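You operate a simulated robot arm through the tools that you are given. There is no shell and no other tool. Be economical: measure what you need, move in short steps, check, and stop when the job is done.

Carry out the task below with a simulated robot arm. There is one attempt and no reset: what you move stays moved.

TASK
Put the syrup tin that says "SYRUP 7" from the corner end of the steel worktop and the red-headed cork on the frying pan.
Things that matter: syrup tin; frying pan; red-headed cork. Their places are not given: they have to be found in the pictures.

It is judged by the outcome, as a careful person would: the job done as asked, and still so three seconds after it is handed in. It fails if anything else is knocked over, pushed out of place, dropped, spilled or broken.

THE ROBOT
A 7-joint arm with a two-finger parallel gripper, fixed in place. Base frame: the origin is at the foot of the arm, x ahead of it, y to its left, z up; the work surface is at about z = 0. Lengths are in mm, angles in degrees, forces in N, time in s.
With the tool pointing down near the work surface it reaches from about 240 to 620 mm from the base axis. Its first joint turns from -66.0 to 66.0 degrees. Payload 2.6 kg.
Tool frame: the origin (TCP) lies between the finger pads and is the grasp point; the fingertips stand 30 mm ahead of it; z points along the fingers, y is the line along which they close. The gripper opens to 94 mm. The fingers are 28 mm wide and 10 mm thick; the gripper's body (50 by 96 mm) begins 55 mm behind the TCP.
Orientation is that of the tool frame in the base frame, as a unit quaternion [x, y, z, w]. With the fingers straight down and closing along the base's y, the tool's x points along the base's -x, its y along +y and its z along -z.

THE INTERFACE
- The arm moves only by the tool apply_moves. Its argument "commands" is one flat list of numbers, 7 for each row, row after row: the shift along the tool's x, y, z in mm, then the turn, a rotation vector about the tool's x, y, z in degrees, then the finger opening in mm, from 0 to 94. In form: [dx, dy, dz, wx, wy, wz, claw, dx, dy, dz, wx, wy, wz, claw, ...]. A call has 1 to 12 rows; each row is the pose to reach, as a shift and turn from the pose commanded when the call began, along the tool's axes at that moment. A row lasts 0.2 s, in which the tool goes at most 50 mm and 8.6 degrees; a call with a longer step from one row to the next is refused whole, and so is a gripper value outside its range. A pose out of reach is approached as far as the arm can. The call stops where the force on the tool passes 40 N (or 10 N more than at its start, if that is more) or the arm is blocked; 0.2 s more then pass. The fingers move at their own pace (about 72 mm/s each) and stop on an object; they squeeze with about 41 N. The grip force told is the motor's: it shows also when the fingers shut on nothing. Time passes only in rows, and 0.2 s behind the last, so rows that repeat a pose let the fingers close. It gives the time, the measured TCP pose, the force on the tool (base axes), the opening and the grip force at its end, in the units of the frame above (readings bear some noise), and new pictures: "views" is both (left out), scene, wrist or none.
- Cameras (640 x 400 px; columns grow to the right, rows downward): "scene" is fixed at [28.1, 430, 556.2]; the picture's right is [-0.82, -0.57, 0.00], its down [-0.36, 0.53, -0.77] and it looks along [0.43, -0.63, -0.64] (base axes); focal length 308 px, centre (320, 200). "wrist" rides on the gripper at [-37, 0, -58] in the tool frame; the picture's right is [0.00, -1.00, 0.00], its down [0.97, 0.00, -0.24] and it looks along [0.24, 0.00, 0.97] (tool axes); focal length 218 px, centre (320, 200).
- point_at(camera, pixels): for up to 12 pixels [column, row] of the newest picture of that camera ("zoom" is the newest enlarged one), the place [x, y, z] in the base frame of the surface seen there, good to about 3 mm. No time passes.
- enlarge(camera, box): a new picture of the part [left, top, right, bottom] of that camera's present view, enlarged. No time passes.
- finish_job(): hands the job in; it is judged then, once.

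Work in short steps. Measure before you move; look again where a grasp or a placing could have gone wrong, and mend it. You have 60 turns and 100 pictures in all, the two below and enlarged ones among them. Open the gripper and draw the arm clear of the work before you hand the job in, unless the task says otherwise; then end with one line.

The tools are called after "Emit:" by a JSON object that holds its "name" and its "arguments". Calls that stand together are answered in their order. apply_moves: Moves the arm, as the interface text tells. Its arguments: {"type":"object","properties":{"commands":{"type":"array","items":{"type":"number"}},"views":{"type":"string","enum":["both","scene","wrist","none"]}},"required":["commands"]} The other tools are called the same way: point_at (camera, pixels) gives the place of the surface under pixels of a picture; enlarge (camera, box) takes an enlarged picture of a part of a camera's view; finish_job () hands the job in.

At the start:

```text
t: 0.0
ee_pos: [398.9, 144.6, 331.0]
tool_rot: [0.0, 1.0, -0.001, 0.0]
force: [0.7, 0.5, 0.8]
finger_gap: 93.7
finger_force: 0.0
```

scene: 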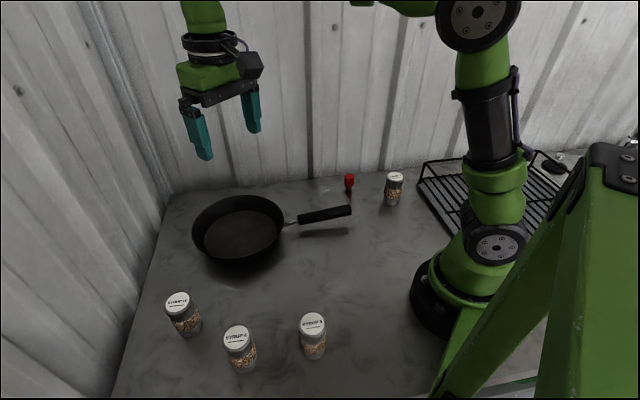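
wrist: 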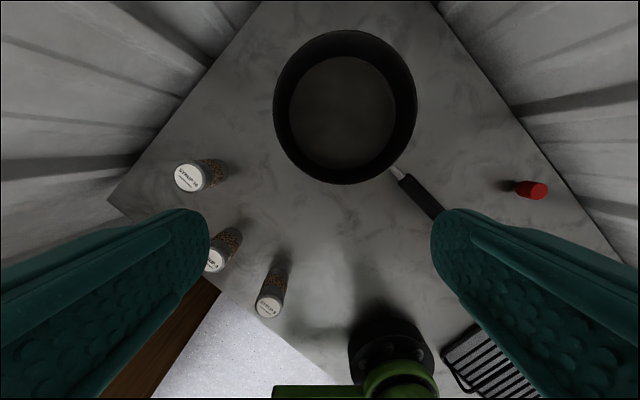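

I'll read the labels on the tins first.

Emit:
{"name": "enlarge", "arguments": {"camera": "scene", "box": [150, 280, 342, 400]}}

Emit:
{"name": "enlarge", "arguments": {"camera": "scene", "box": [325, 150, 421, 210]}}

Emit:
{"name": "point_at", "arguments": {"camera": "scene", "pixels": [[177, 300], [237, 334], [312, 321], [394, 177], [349, 177], [349, 190], [240, 235], [240, 199], [193, 235], [283, 222], [235, 262], [325, 213]]}}

```text
3.33 times, centred on (246, 340) of scene
```

zoom: 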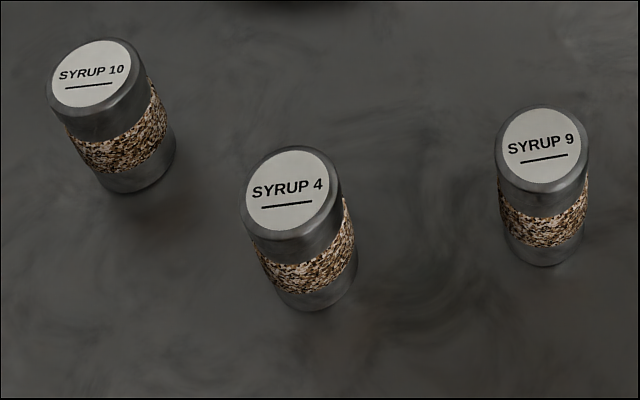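

```text
6.67 times, centred on (373, 180) of scene
```

zoom: 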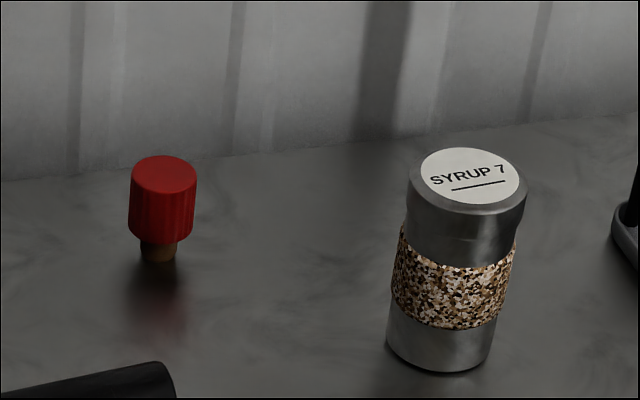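

```text
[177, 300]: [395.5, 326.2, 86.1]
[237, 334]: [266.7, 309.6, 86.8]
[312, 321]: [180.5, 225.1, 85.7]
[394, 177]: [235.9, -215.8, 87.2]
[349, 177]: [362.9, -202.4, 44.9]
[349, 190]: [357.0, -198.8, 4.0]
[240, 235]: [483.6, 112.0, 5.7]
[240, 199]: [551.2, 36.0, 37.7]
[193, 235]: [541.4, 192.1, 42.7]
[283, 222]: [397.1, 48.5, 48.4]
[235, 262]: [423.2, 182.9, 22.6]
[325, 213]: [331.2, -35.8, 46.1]
```

The tin labelled SYRUP 7 is at about (236,-216), and the cork is at about (357,-203). Before moving I'll measure the wall, the rack, and the tin and cork edges.

Emit:
{"name": "point_at", "arguments": {"camera": "zoom", "pixels": [[470, 175], [422, 175], [518, 190], [470, 150], [470, 200], [440, 366], [163, 172], [132, 200], [195, 200], [158, 255], [380, 100], [160, 120]]}}

Emit:
{"name": "point_at", "arguments": {"camera": "scene", "pixels": [[390, 165], [420, 165], [430, 195], [350, 160], [350, 120], [390, 120], [300, 240], [210, 245], [240, 215], [240, 255], [265, 235], [420, 180]]}}

```text
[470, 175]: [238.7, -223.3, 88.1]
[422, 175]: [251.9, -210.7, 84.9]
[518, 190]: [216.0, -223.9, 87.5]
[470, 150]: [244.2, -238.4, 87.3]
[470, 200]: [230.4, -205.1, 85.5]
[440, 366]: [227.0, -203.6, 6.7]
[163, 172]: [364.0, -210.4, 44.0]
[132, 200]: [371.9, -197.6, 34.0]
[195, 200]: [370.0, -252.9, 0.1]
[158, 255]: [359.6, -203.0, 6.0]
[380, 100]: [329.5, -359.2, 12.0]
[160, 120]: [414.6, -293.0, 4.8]
```

```text
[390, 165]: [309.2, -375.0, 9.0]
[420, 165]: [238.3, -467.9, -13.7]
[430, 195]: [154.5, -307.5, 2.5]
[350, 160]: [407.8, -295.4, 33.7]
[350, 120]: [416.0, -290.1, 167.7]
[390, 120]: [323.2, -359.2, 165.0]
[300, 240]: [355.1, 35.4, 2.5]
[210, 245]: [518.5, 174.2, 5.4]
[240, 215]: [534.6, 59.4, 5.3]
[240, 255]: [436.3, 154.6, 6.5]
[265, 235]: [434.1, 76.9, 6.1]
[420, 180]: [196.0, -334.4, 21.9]
```

Cork centre is about (362,-208) and pan floor centre about (484,115), with floor at z≈6. I'll go above the cork at z≈200, keeping the tool orientation.

Emit:
{"name": "apply_moves", "arguments": {"commands": [4, -39, 14, 0, 0, 0, 60, 8, -78, 29, 0, 0, 0, 60, 12, -117, 44, 0, 0, 0, 60, 16, -156, 58, 0, 0, 0, 60, 20, -195, 73, 0, 0, 0, 60, 25, -234, 87, 0, 0, 0, 60, 29, -273, 102, 0, 0, 0, 60, 33, -312, 116, 0, 0, 0, 60, 37, -352, 131, 0, 0, 0, 60, 37, -352, 131, 0, 0, 0, 60]}}

```text
t: 2.2
ee_pos: [364.0, -207.2, 199.9]
tool_rot: [0.0, 1.0, 0.0, 0.0]
force: [-0.7, -0.3, 0.2]
finger_gap: 60.1
finger_force: 0.0
```

scene: 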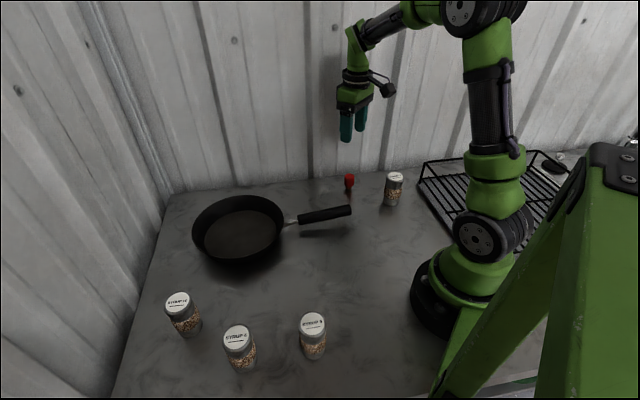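
wrist: 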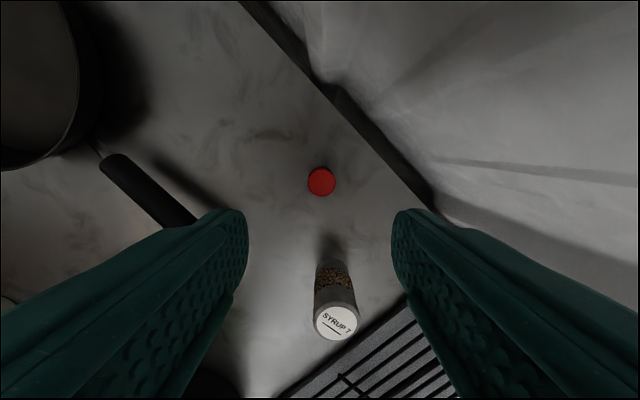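

The cork is at wrist pixel (321,182) and the tin lid at (336,322). I'll measure both from here.

Emit:
{"name": "point_at", "arguments": {"camera": "wrist", "pixels": [[321, 182], [310, 182], [333, 182], [321, 170], [321, 193], [336, 322], [316, 322], [356, 322], [336, 306], [336, 338]]}}

```text
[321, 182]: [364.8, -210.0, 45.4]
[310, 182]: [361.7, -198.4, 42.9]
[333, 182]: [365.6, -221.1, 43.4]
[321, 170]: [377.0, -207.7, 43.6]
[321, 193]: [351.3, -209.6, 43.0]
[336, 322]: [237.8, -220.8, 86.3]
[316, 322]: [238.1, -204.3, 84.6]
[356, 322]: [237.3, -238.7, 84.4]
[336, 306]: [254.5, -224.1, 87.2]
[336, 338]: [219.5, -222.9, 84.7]
```

The cork centre is (364,-209), about 24 mm across. I'll descend to z≈38 and close.

Emit:
{"name": "apply_moves", "arguments": {"commands": [-1, -2, 45, 0, 0, 0, 60, -1, -2, 90, 0, 0, 0, 60, -1, -2, 125, 0, 0, 0, 60, -1, -2, 145, 0, 0, 0, 60, -1, -2, 162, 0, 0, 0, 60, -1, -2, 162, 0, 0, 0, 60, -1, -2, 162, 0, 0, 0, 0, -1, -2, 162, 0, 0, 0, 0, -1, -2, 162, 0, 0, 0, 0]}}

```text
t: 4.2
ee_pos: [362.6, -209.2, 35.1]
tool_rot: [0.0, 1.0, 0.001, 0.0]
force: [-0.5, 0.2, -0.3]
finger_gap: 25.7
finger_force: 41.1
```

scene: 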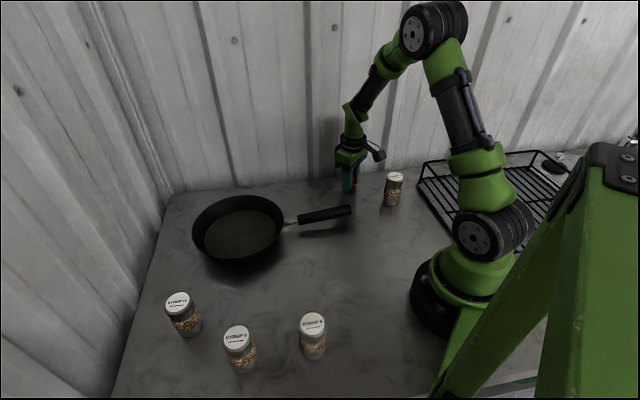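
wrist: 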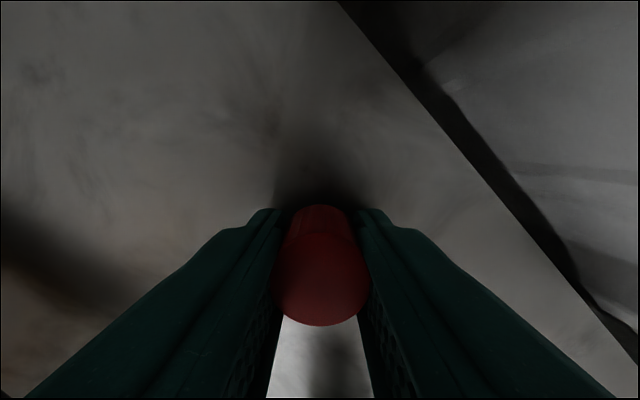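

The fingers hold the cork at 25.7 mm. I'll lift it straight up to z≈165 and check.

Emit:
{"name": "apply_moves", "arguments": {"commands": [0, 0, -20, 0, 0, 0, 0, 0, 0, -60, 0, 0, 0, 0, 0, 0, -100, 0, 0, 0, 0, 0, 0, -130, 0, 0, 0, 0], "views": "wrist"}}

```text
t: 5.2
ee_pos: [363.4, -208.2, 168.3]
tool_rot: [0.0, 1.0, 0.0, -0.001]
force: [-0.5, -0.7, -0.9]
finger_gap: 26.0
finger_force: 40.7
```

wrist: 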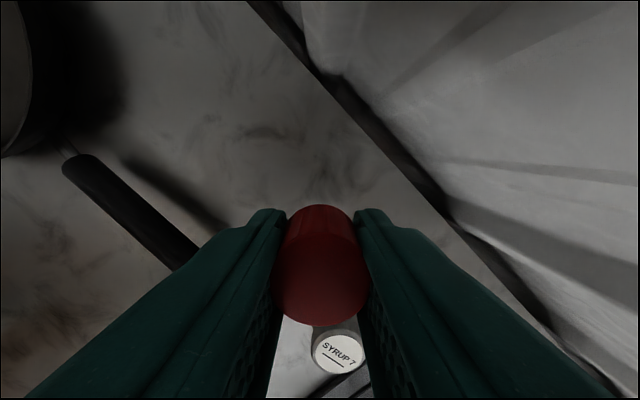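

The cork is held. I'll carry it to above the pan at (450,115).

Emit:
{"name": "apply_moves", "arguments": {"commands": [-10, 36, 0, 0, 0, 0, 0, -20, 73, 0, 0, 0, 0, 0, -30, 113, 0, 0, 0, 0, 0, -41, 153, 0, 0, 0, 0, 0, -52, 193, 0, 0, 0, 0, 0, -62, 233, 0, 0, 0, 0, 0, -72, 270, 0, 0, 0, 0, 0, -80, 300, 0, 0, 0, 0, 0, -86, 323, 0, 0, 0, 0, 0, -86, 323, 0, 0, 0, 0, 0]}}

```text
t: 7.4
ee_pos: [448.7, 115.3, 168.4]
tool_rot: [0.0, 1.0, -0.001, 0.001]
force: [0.9, -0.6, -0.5]
finger_gap: 26.0
finger_force: 40.1
```

scene: 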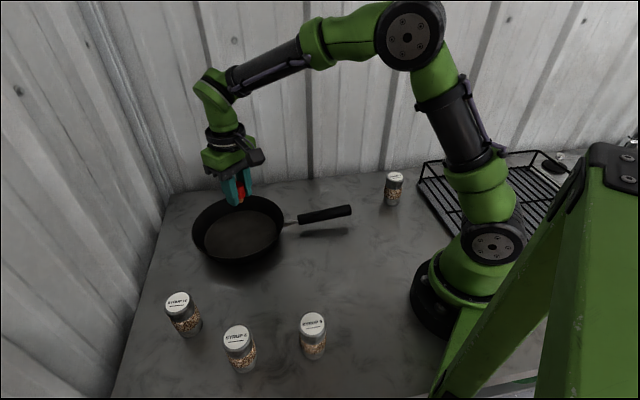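
wrist: 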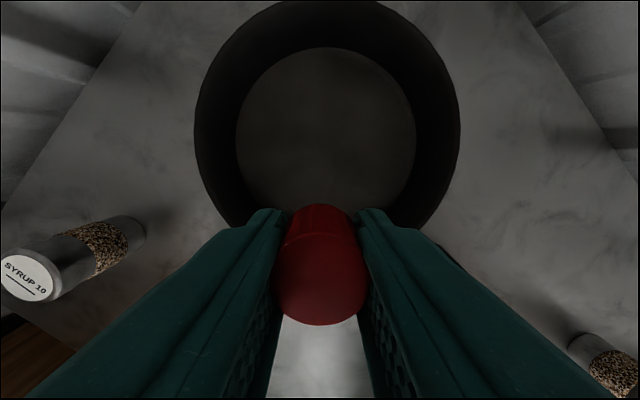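

Emit:
{"name": "point_at", "arguments": {"camera": "wrist", "pixels": [[238, 130], [414, 130], [326, 50], [326, 130], [260, 195], [393, 195], [195, 130], [459, 130], [326, 2]]}}

```text
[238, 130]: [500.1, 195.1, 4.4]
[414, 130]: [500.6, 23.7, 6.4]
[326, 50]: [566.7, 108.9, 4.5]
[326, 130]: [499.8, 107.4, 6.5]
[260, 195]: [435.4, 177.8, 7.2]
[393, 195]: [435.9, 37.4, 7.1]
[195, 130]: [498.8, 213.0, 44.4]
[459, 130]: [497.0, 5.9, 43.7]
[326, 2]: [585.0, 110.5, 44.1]
```

The pan centre is about (482,109), with floor radius ~86, so the spot under the cork is clear. I'll lower it to just above the floor.

Emit:
{"name": "apply_moves", "arguments": {"commands": [0, -4, 40, 0, 0, 0, 0, 0, -4, 80, 0, 0, 0, 0, 0, -4, 105, 0, 0, 0, 0, 0, -4, 117, 0, 0, 0, 0, 0, -4, 122, 0, 0, 0, 0, 0, -4, 123, 0, 0, 0, 0]}}

```text
t: 8.8
ee_pos: [449.6, 110.9, 44.7]
tool_rot: [-0.001, 1.0, 0.001, 0.0]
force: [-0.5, 0.0, -0.5]
finger_gap: 25.9
finger_force: 41.4
```

scene: 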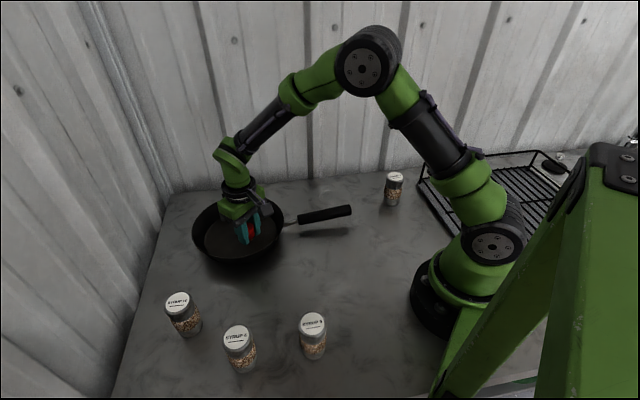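
wrist: 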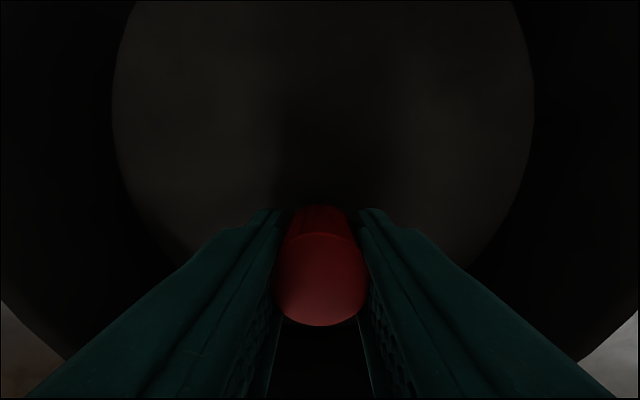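

No contact force yet, so I'll creep down 3 mm in 1 mm steps.

Emit:
{"name": "apply_moves", "arguments": {"commands": [0, 0, 1, 0, 0, 0, 0, 0, 0, 2, 0, 0, 0, 0, 0, 0, 3, 0, 0, 0, 0], "views": "none"}}

```text
t: 9.6
ee_pos: [448.7, 109.2, 39.6]
tool_rot: [0.0, 1.0, 0.0, 0.0]
force: [1.1, 0.3, -0.2]
finger_gap: 25.8
finger_force: 41.0
```

Emit:
{"name": "apply_moves", "arguments": {"commands": [0, 0, 1, 0, 0, 0, 0, 0, 0, 2, 0, 0, 0, 0], "views": "none"}}

```text
t: 10.2
ee_pos: [448.2, 109.4, 40.0]
tool_rot: [0.001, 1.0, 0.0, 0.001]
force: [-4.5, -3.7, 15.9]
finger_gap: 25.7
finger_force: 40.8
```

Upward force of 16 N means the cork has touched the pan floor. I'll back off 1 mm, open gently to 50, and rise.

Emit:
{"name": "apply_moves", "arguments": {"commands": [0, 0, -1, 0, 0, 0, 25, 0, 0, -1, 0, 0, 0, 36, 0, 0, -1, 0, 0, 0, 50, 0, 0, -1, 0, 0, 0, 50, 0, 0, -30, 0, 0, 0, 50, 0, 0, -70, 0, 0, 0, 50, 0, 0, -115, 0, 0, 0, 50, 0, 0, -160, 0, 0, 0, 50]}}

```text
t: 12.0
ee_pos: [450.3, 111.3, 200.5]
tool_rot: [-0.001, 1.0, 0.0, 0.0]
force: [-1.0, 1.0, 0.3]
finger_gap: 49.9
finger_force: 0.1
```

scene: 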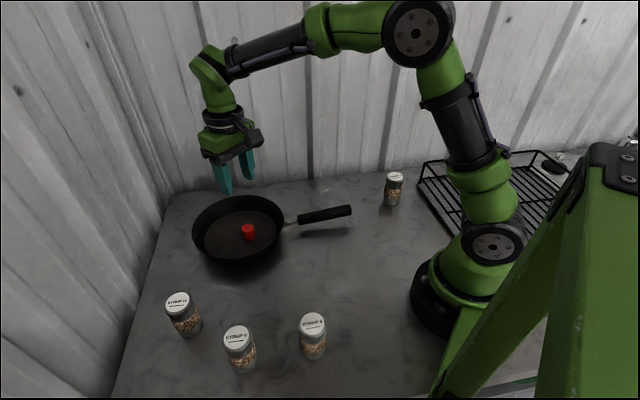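
wrist: 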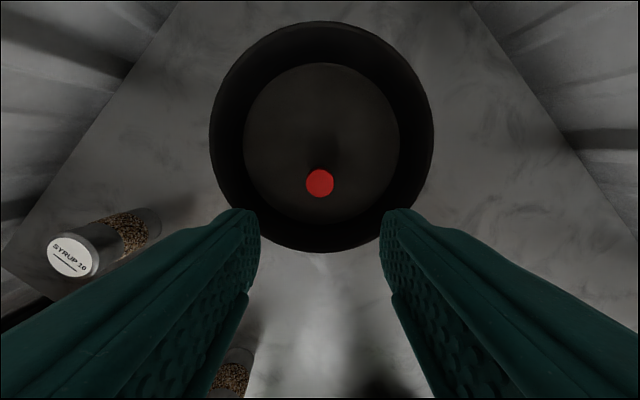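

The cork stands upright in the pan. Next I'll go above the tin at (237,-222), opening to 70.

Emit:
{"name": "apply_moves", "arguments": {"commands": [21, -33, 0, 0, 0, 0, 70, 43, -66, 0, 0, 0, 0, 70, 64, -100, 0, 0, 0, 0, 70, 85, -133, 0, 0, 0, 0, 70, 106, -166, 0, 0, 0, 0, 70, 128, -200, 0, 0, 0, 0, 70, 149, -233, 0, 0, 0, 0, 70, 170, -266, 0, 0, 0, 0, 70, 192, -300, 0, 0, 0, 0, 70, 213, -333, 0, 0, 0, 0, 70, 213, -333, 0, 0, 0, 0, 70]}}

```text
t: 14.4
ee_pos: [233.6, -223.2, 199.7]
tool_rot: [0.0, 1.0, -0.001, 0.0]
force: [0.8, -0.4, 0.2]
finger_gap: 70.2
finger_force: 0.0
```

scene: 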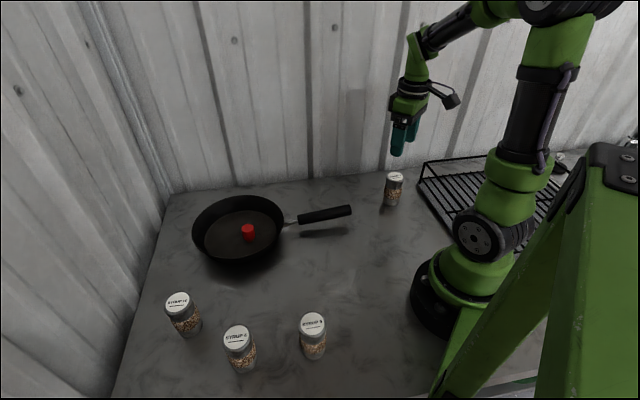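
wrist: 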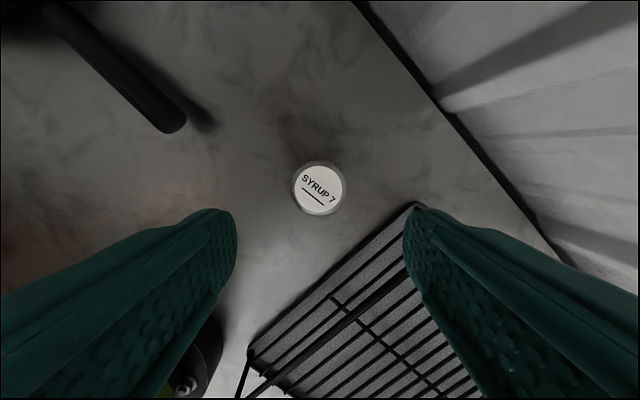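

The lid is at pixel (319,188), and the rack corner at (417,205) is close to a finger. I'll measure both.

Emit:
{"name": "point_at", "arguments": {"camera": "wrist", "pixels": [[319, 188], [293, 188], [345, 188], [319, 163], [319, 213], [417, 206], [395, 222], [370, 240], [345, 268], [250, 352], [318, 237]]}}

```text
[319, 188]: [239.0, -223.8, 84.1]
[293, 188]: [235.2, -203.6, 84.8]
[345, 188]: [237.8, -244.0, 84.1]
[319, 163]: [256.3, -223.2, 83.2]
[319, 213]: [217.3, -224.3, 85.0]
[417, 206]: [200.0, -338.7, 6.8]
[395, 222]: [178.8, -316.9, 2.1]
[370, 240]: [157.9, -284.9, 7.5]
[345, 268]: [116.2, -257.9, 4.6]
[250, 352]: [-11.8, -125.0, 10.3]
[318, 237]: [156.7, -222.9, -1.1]
```

Clear of the rack. Descending to z≈62 and closing on the tin.

Emit:
{"name": "apply_moves", "arguments": {"commands": [0, -2, 40, 0, 0, 0, 70, 0, -2, 80, 0, 0, 0, 70, 0, -2, 110, 0, 0, 0, 70, 0, -2, 128, 0, 0, 0, 70, 0, -2, 138, 0, 0, 0, 70, 0, -2, 138, 0, 0, 0, 70, 0, -2, 138, 0, 0, 0, 40, 0, -2, 138, 0, 0, 0, 20, 0, -2, 138, 0, 0, 0, 20]}}

```text
t: 16.4
ee_pos: [234.6, -225.8, 61.7]
tool_rot: [0.0, 1.0, 0.001, 0.0]
force: [-1.6, 0.3, 0.5]
finger_gap: 45.9
finger_force: 41.1
```

scene: 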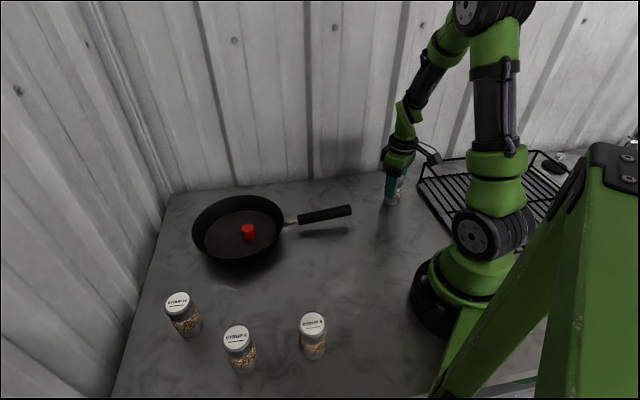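
wrist: 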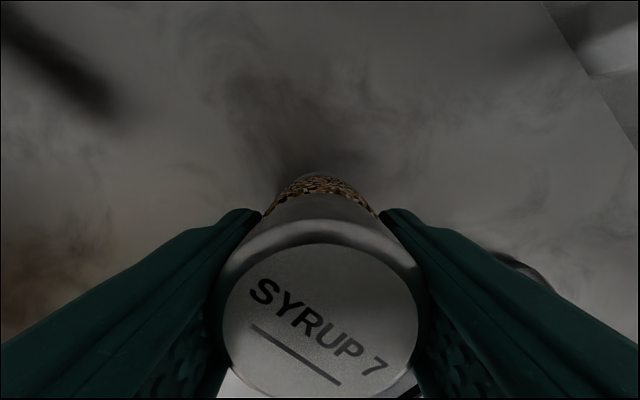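

The tin is gripped at 46 mm. I'll lift it straight up.

Emit:
{"name": "apply_moves", "arguments": {"commands": [0, 0, -15, 0, 0, 0, 20, 0, 0, -45, 0, 0, 0, 20, 0, 0, -85, 0, 0, 0, 20, 0, 0, -120, 0, 0, 0, 20, 0, 0, -140, 0, 0, 0, 20]}}

```text
t: 17.6
ee_pos: [238.1, -224.0, 202.9]
tool_rot: [0.001, 1.0, 0.0, 0.0]
force: [0.5, -0.1, -2.3]
finger_gap: 45.9
finger_force: 41.6
```

scene: 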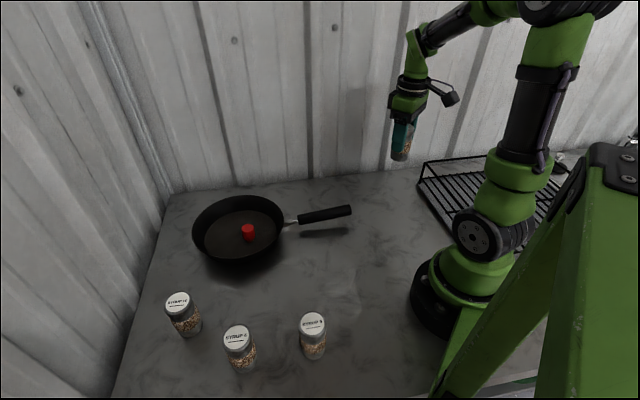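
wrist: 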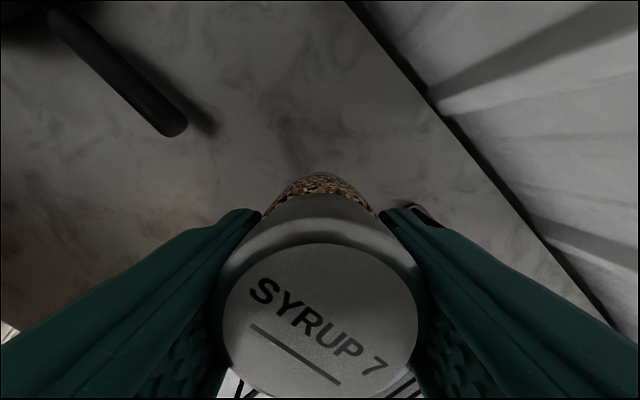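

The tin is held with its bottom at about z=140. I'll carry it to above (512,109) in the pan.

Emit:
{"name": "apply_moves", "arguments": {"commands": [-18, 22, 0, 0, 0, 0, 20, -42, 51, 0, 0, 0, 0, 20, -67, 82, 0, 0, 0, 0, 20, -94, 114, 0, 0, 0, 0, 20, -122, 147, 0, 0, 0, 0, 20, -150, 181, 0, 0, 0, 0, 20, -178, 215, 0, 0, 0, 0, 20, -206, 249, 0, 0, 0, 0, 20, -232, 281, 0, 0, 0, 0, 20, -256, 310, 0, 0, 0, 0, 20, -275, 333, 0, 0, 0, 0, 20, -275, 333, 0, 0, 0, 0, 20]}}

```text
t: 20.2
ee_pos: [509.7, 107.8, 202.2]
tool_rot: [-0.001, 1.0, -0.001, 0.0]
force: [-0.9, 0.7, -0.8]
finger_gap: 45.8
finger_force: 41.2
```

scene: 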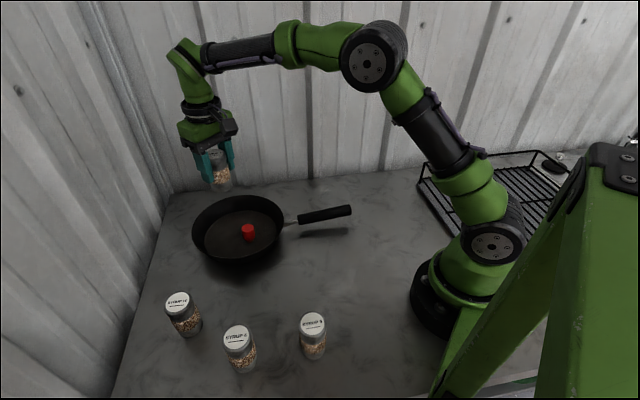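
wrist: 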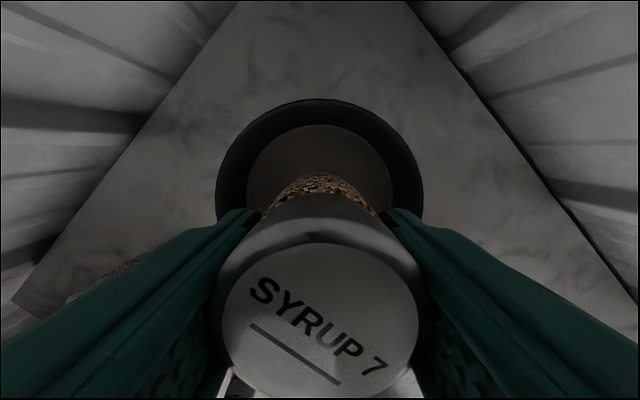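

Lowering to about 4 mm above contact (expected TCP z≈68).

Emit:
{"name": "apply_moves", "arguments": {"commands": [0, 0, 35, 0, 0, 0, 20, 0, 0, 70, 0, 0, 0, 20, 0, 0, 100, 0, 0, 0, 20, 0, 0, 118, 0, 0, 0, 20, 0, 0, 127, 0, 0, 0, 20, 0, 0, 130, 0, 0, 0, 20]}}

```text
t: 21.6
ee_pos: [511.2, 106.8, 70.5]
tool_rot: [0.0, 1.0, 0.0, -0.001]
force: [-0.3, 0.6, -1.6]
finger_gap: 45.9
finger_force: 41.3
```

scene: 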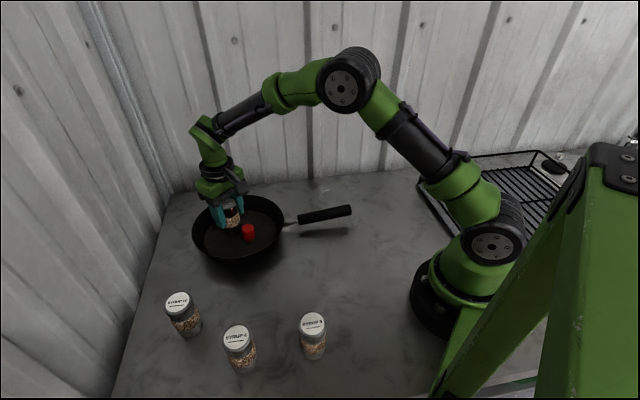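
wrist: 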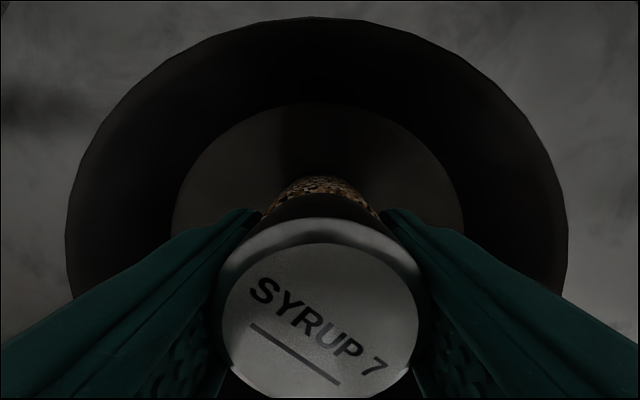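

Creeping down 3 mm to find contact.

Emit:
{"name": "apply_moves", "arguments": {"commands": [0, 0, 1, 0, 0, 0, 20, 0, 0, 2, 0, 0, 0, 20, 0, 0, 3, 0, 0, 0, 20], "views": "none"}}

```text
t: 22.4
ee_pos: [510.8, 109.1, 66.7]
tool_rot: [0.0, 1.0, 0.0, 0.001]
force: [0.3, -0.6, 1.9]
finger_gap: 45.8
finger_force: 41.3
```

Emit:
{"name": "apply_moves", "arguments": {"commands": [0, 0, 1, 0, 0, 0, 20, 0, 0, 1.5, 0, 0, 0, 20], "views": "none"}}

```text
t: 23.0
ee_pos: [510.2, 108.6, 67.1]
tool_rot: [-0.001, 1.0, 0.0, 0.0]
force: [-3.8, -4.4, 11.8]
finger_gap: 45.6
finger_force: 41.0
```

Contact at 12 N. I'll back off slightly, open gently, and rise.

Emit:
{"name": "apply_moves", "arguments": {"commands": [0, 0, 0.5, 0, 0, 0, 44, 0, 0, 0.5, 0, 0, 0, 55, 0, 0, 0.5, 0, 0, 0, 68, 0, 0, 0.5, 0, 0, 0, 68, 0, 0, -20, 0, 0, 0, 68, 0, 0, -60, 0, 0, 0, 68, 0, 0, -100, 0, 0, 0, 68, 0, 0, -145, 0, 0, 0, 68, 0, 0, -190, 0, 0, 0, 68]}}

```text
t: 25.0
ee_pos: [512.5, 111.1, 254.5]
tool_rot: [0.0, 1.0, 0.0, 0.0]
force: [1.1, -0.2, -0.8]
finger_gap: 68.0
finger_force: 0.1
```

scene: 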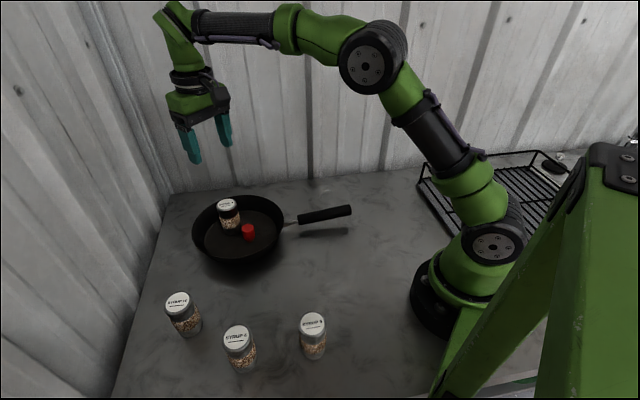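
wrist: 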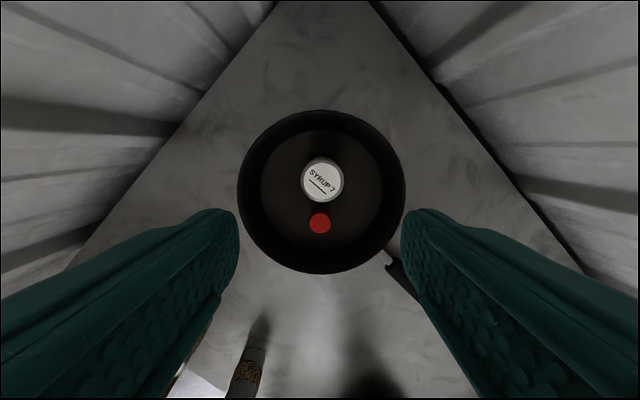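

The tin and the cork both stand upright in the pan, the other tins haven't moved, and the arm is clear. Handing in.

Emit:
{"name": "finish_job", "arguments": {}}

```text
The job is handed in.
```

The SYRUP 7 tin and the red-headed cork are both standing upright in the frying pan, nothing else was disturbed, and the job is handed in.
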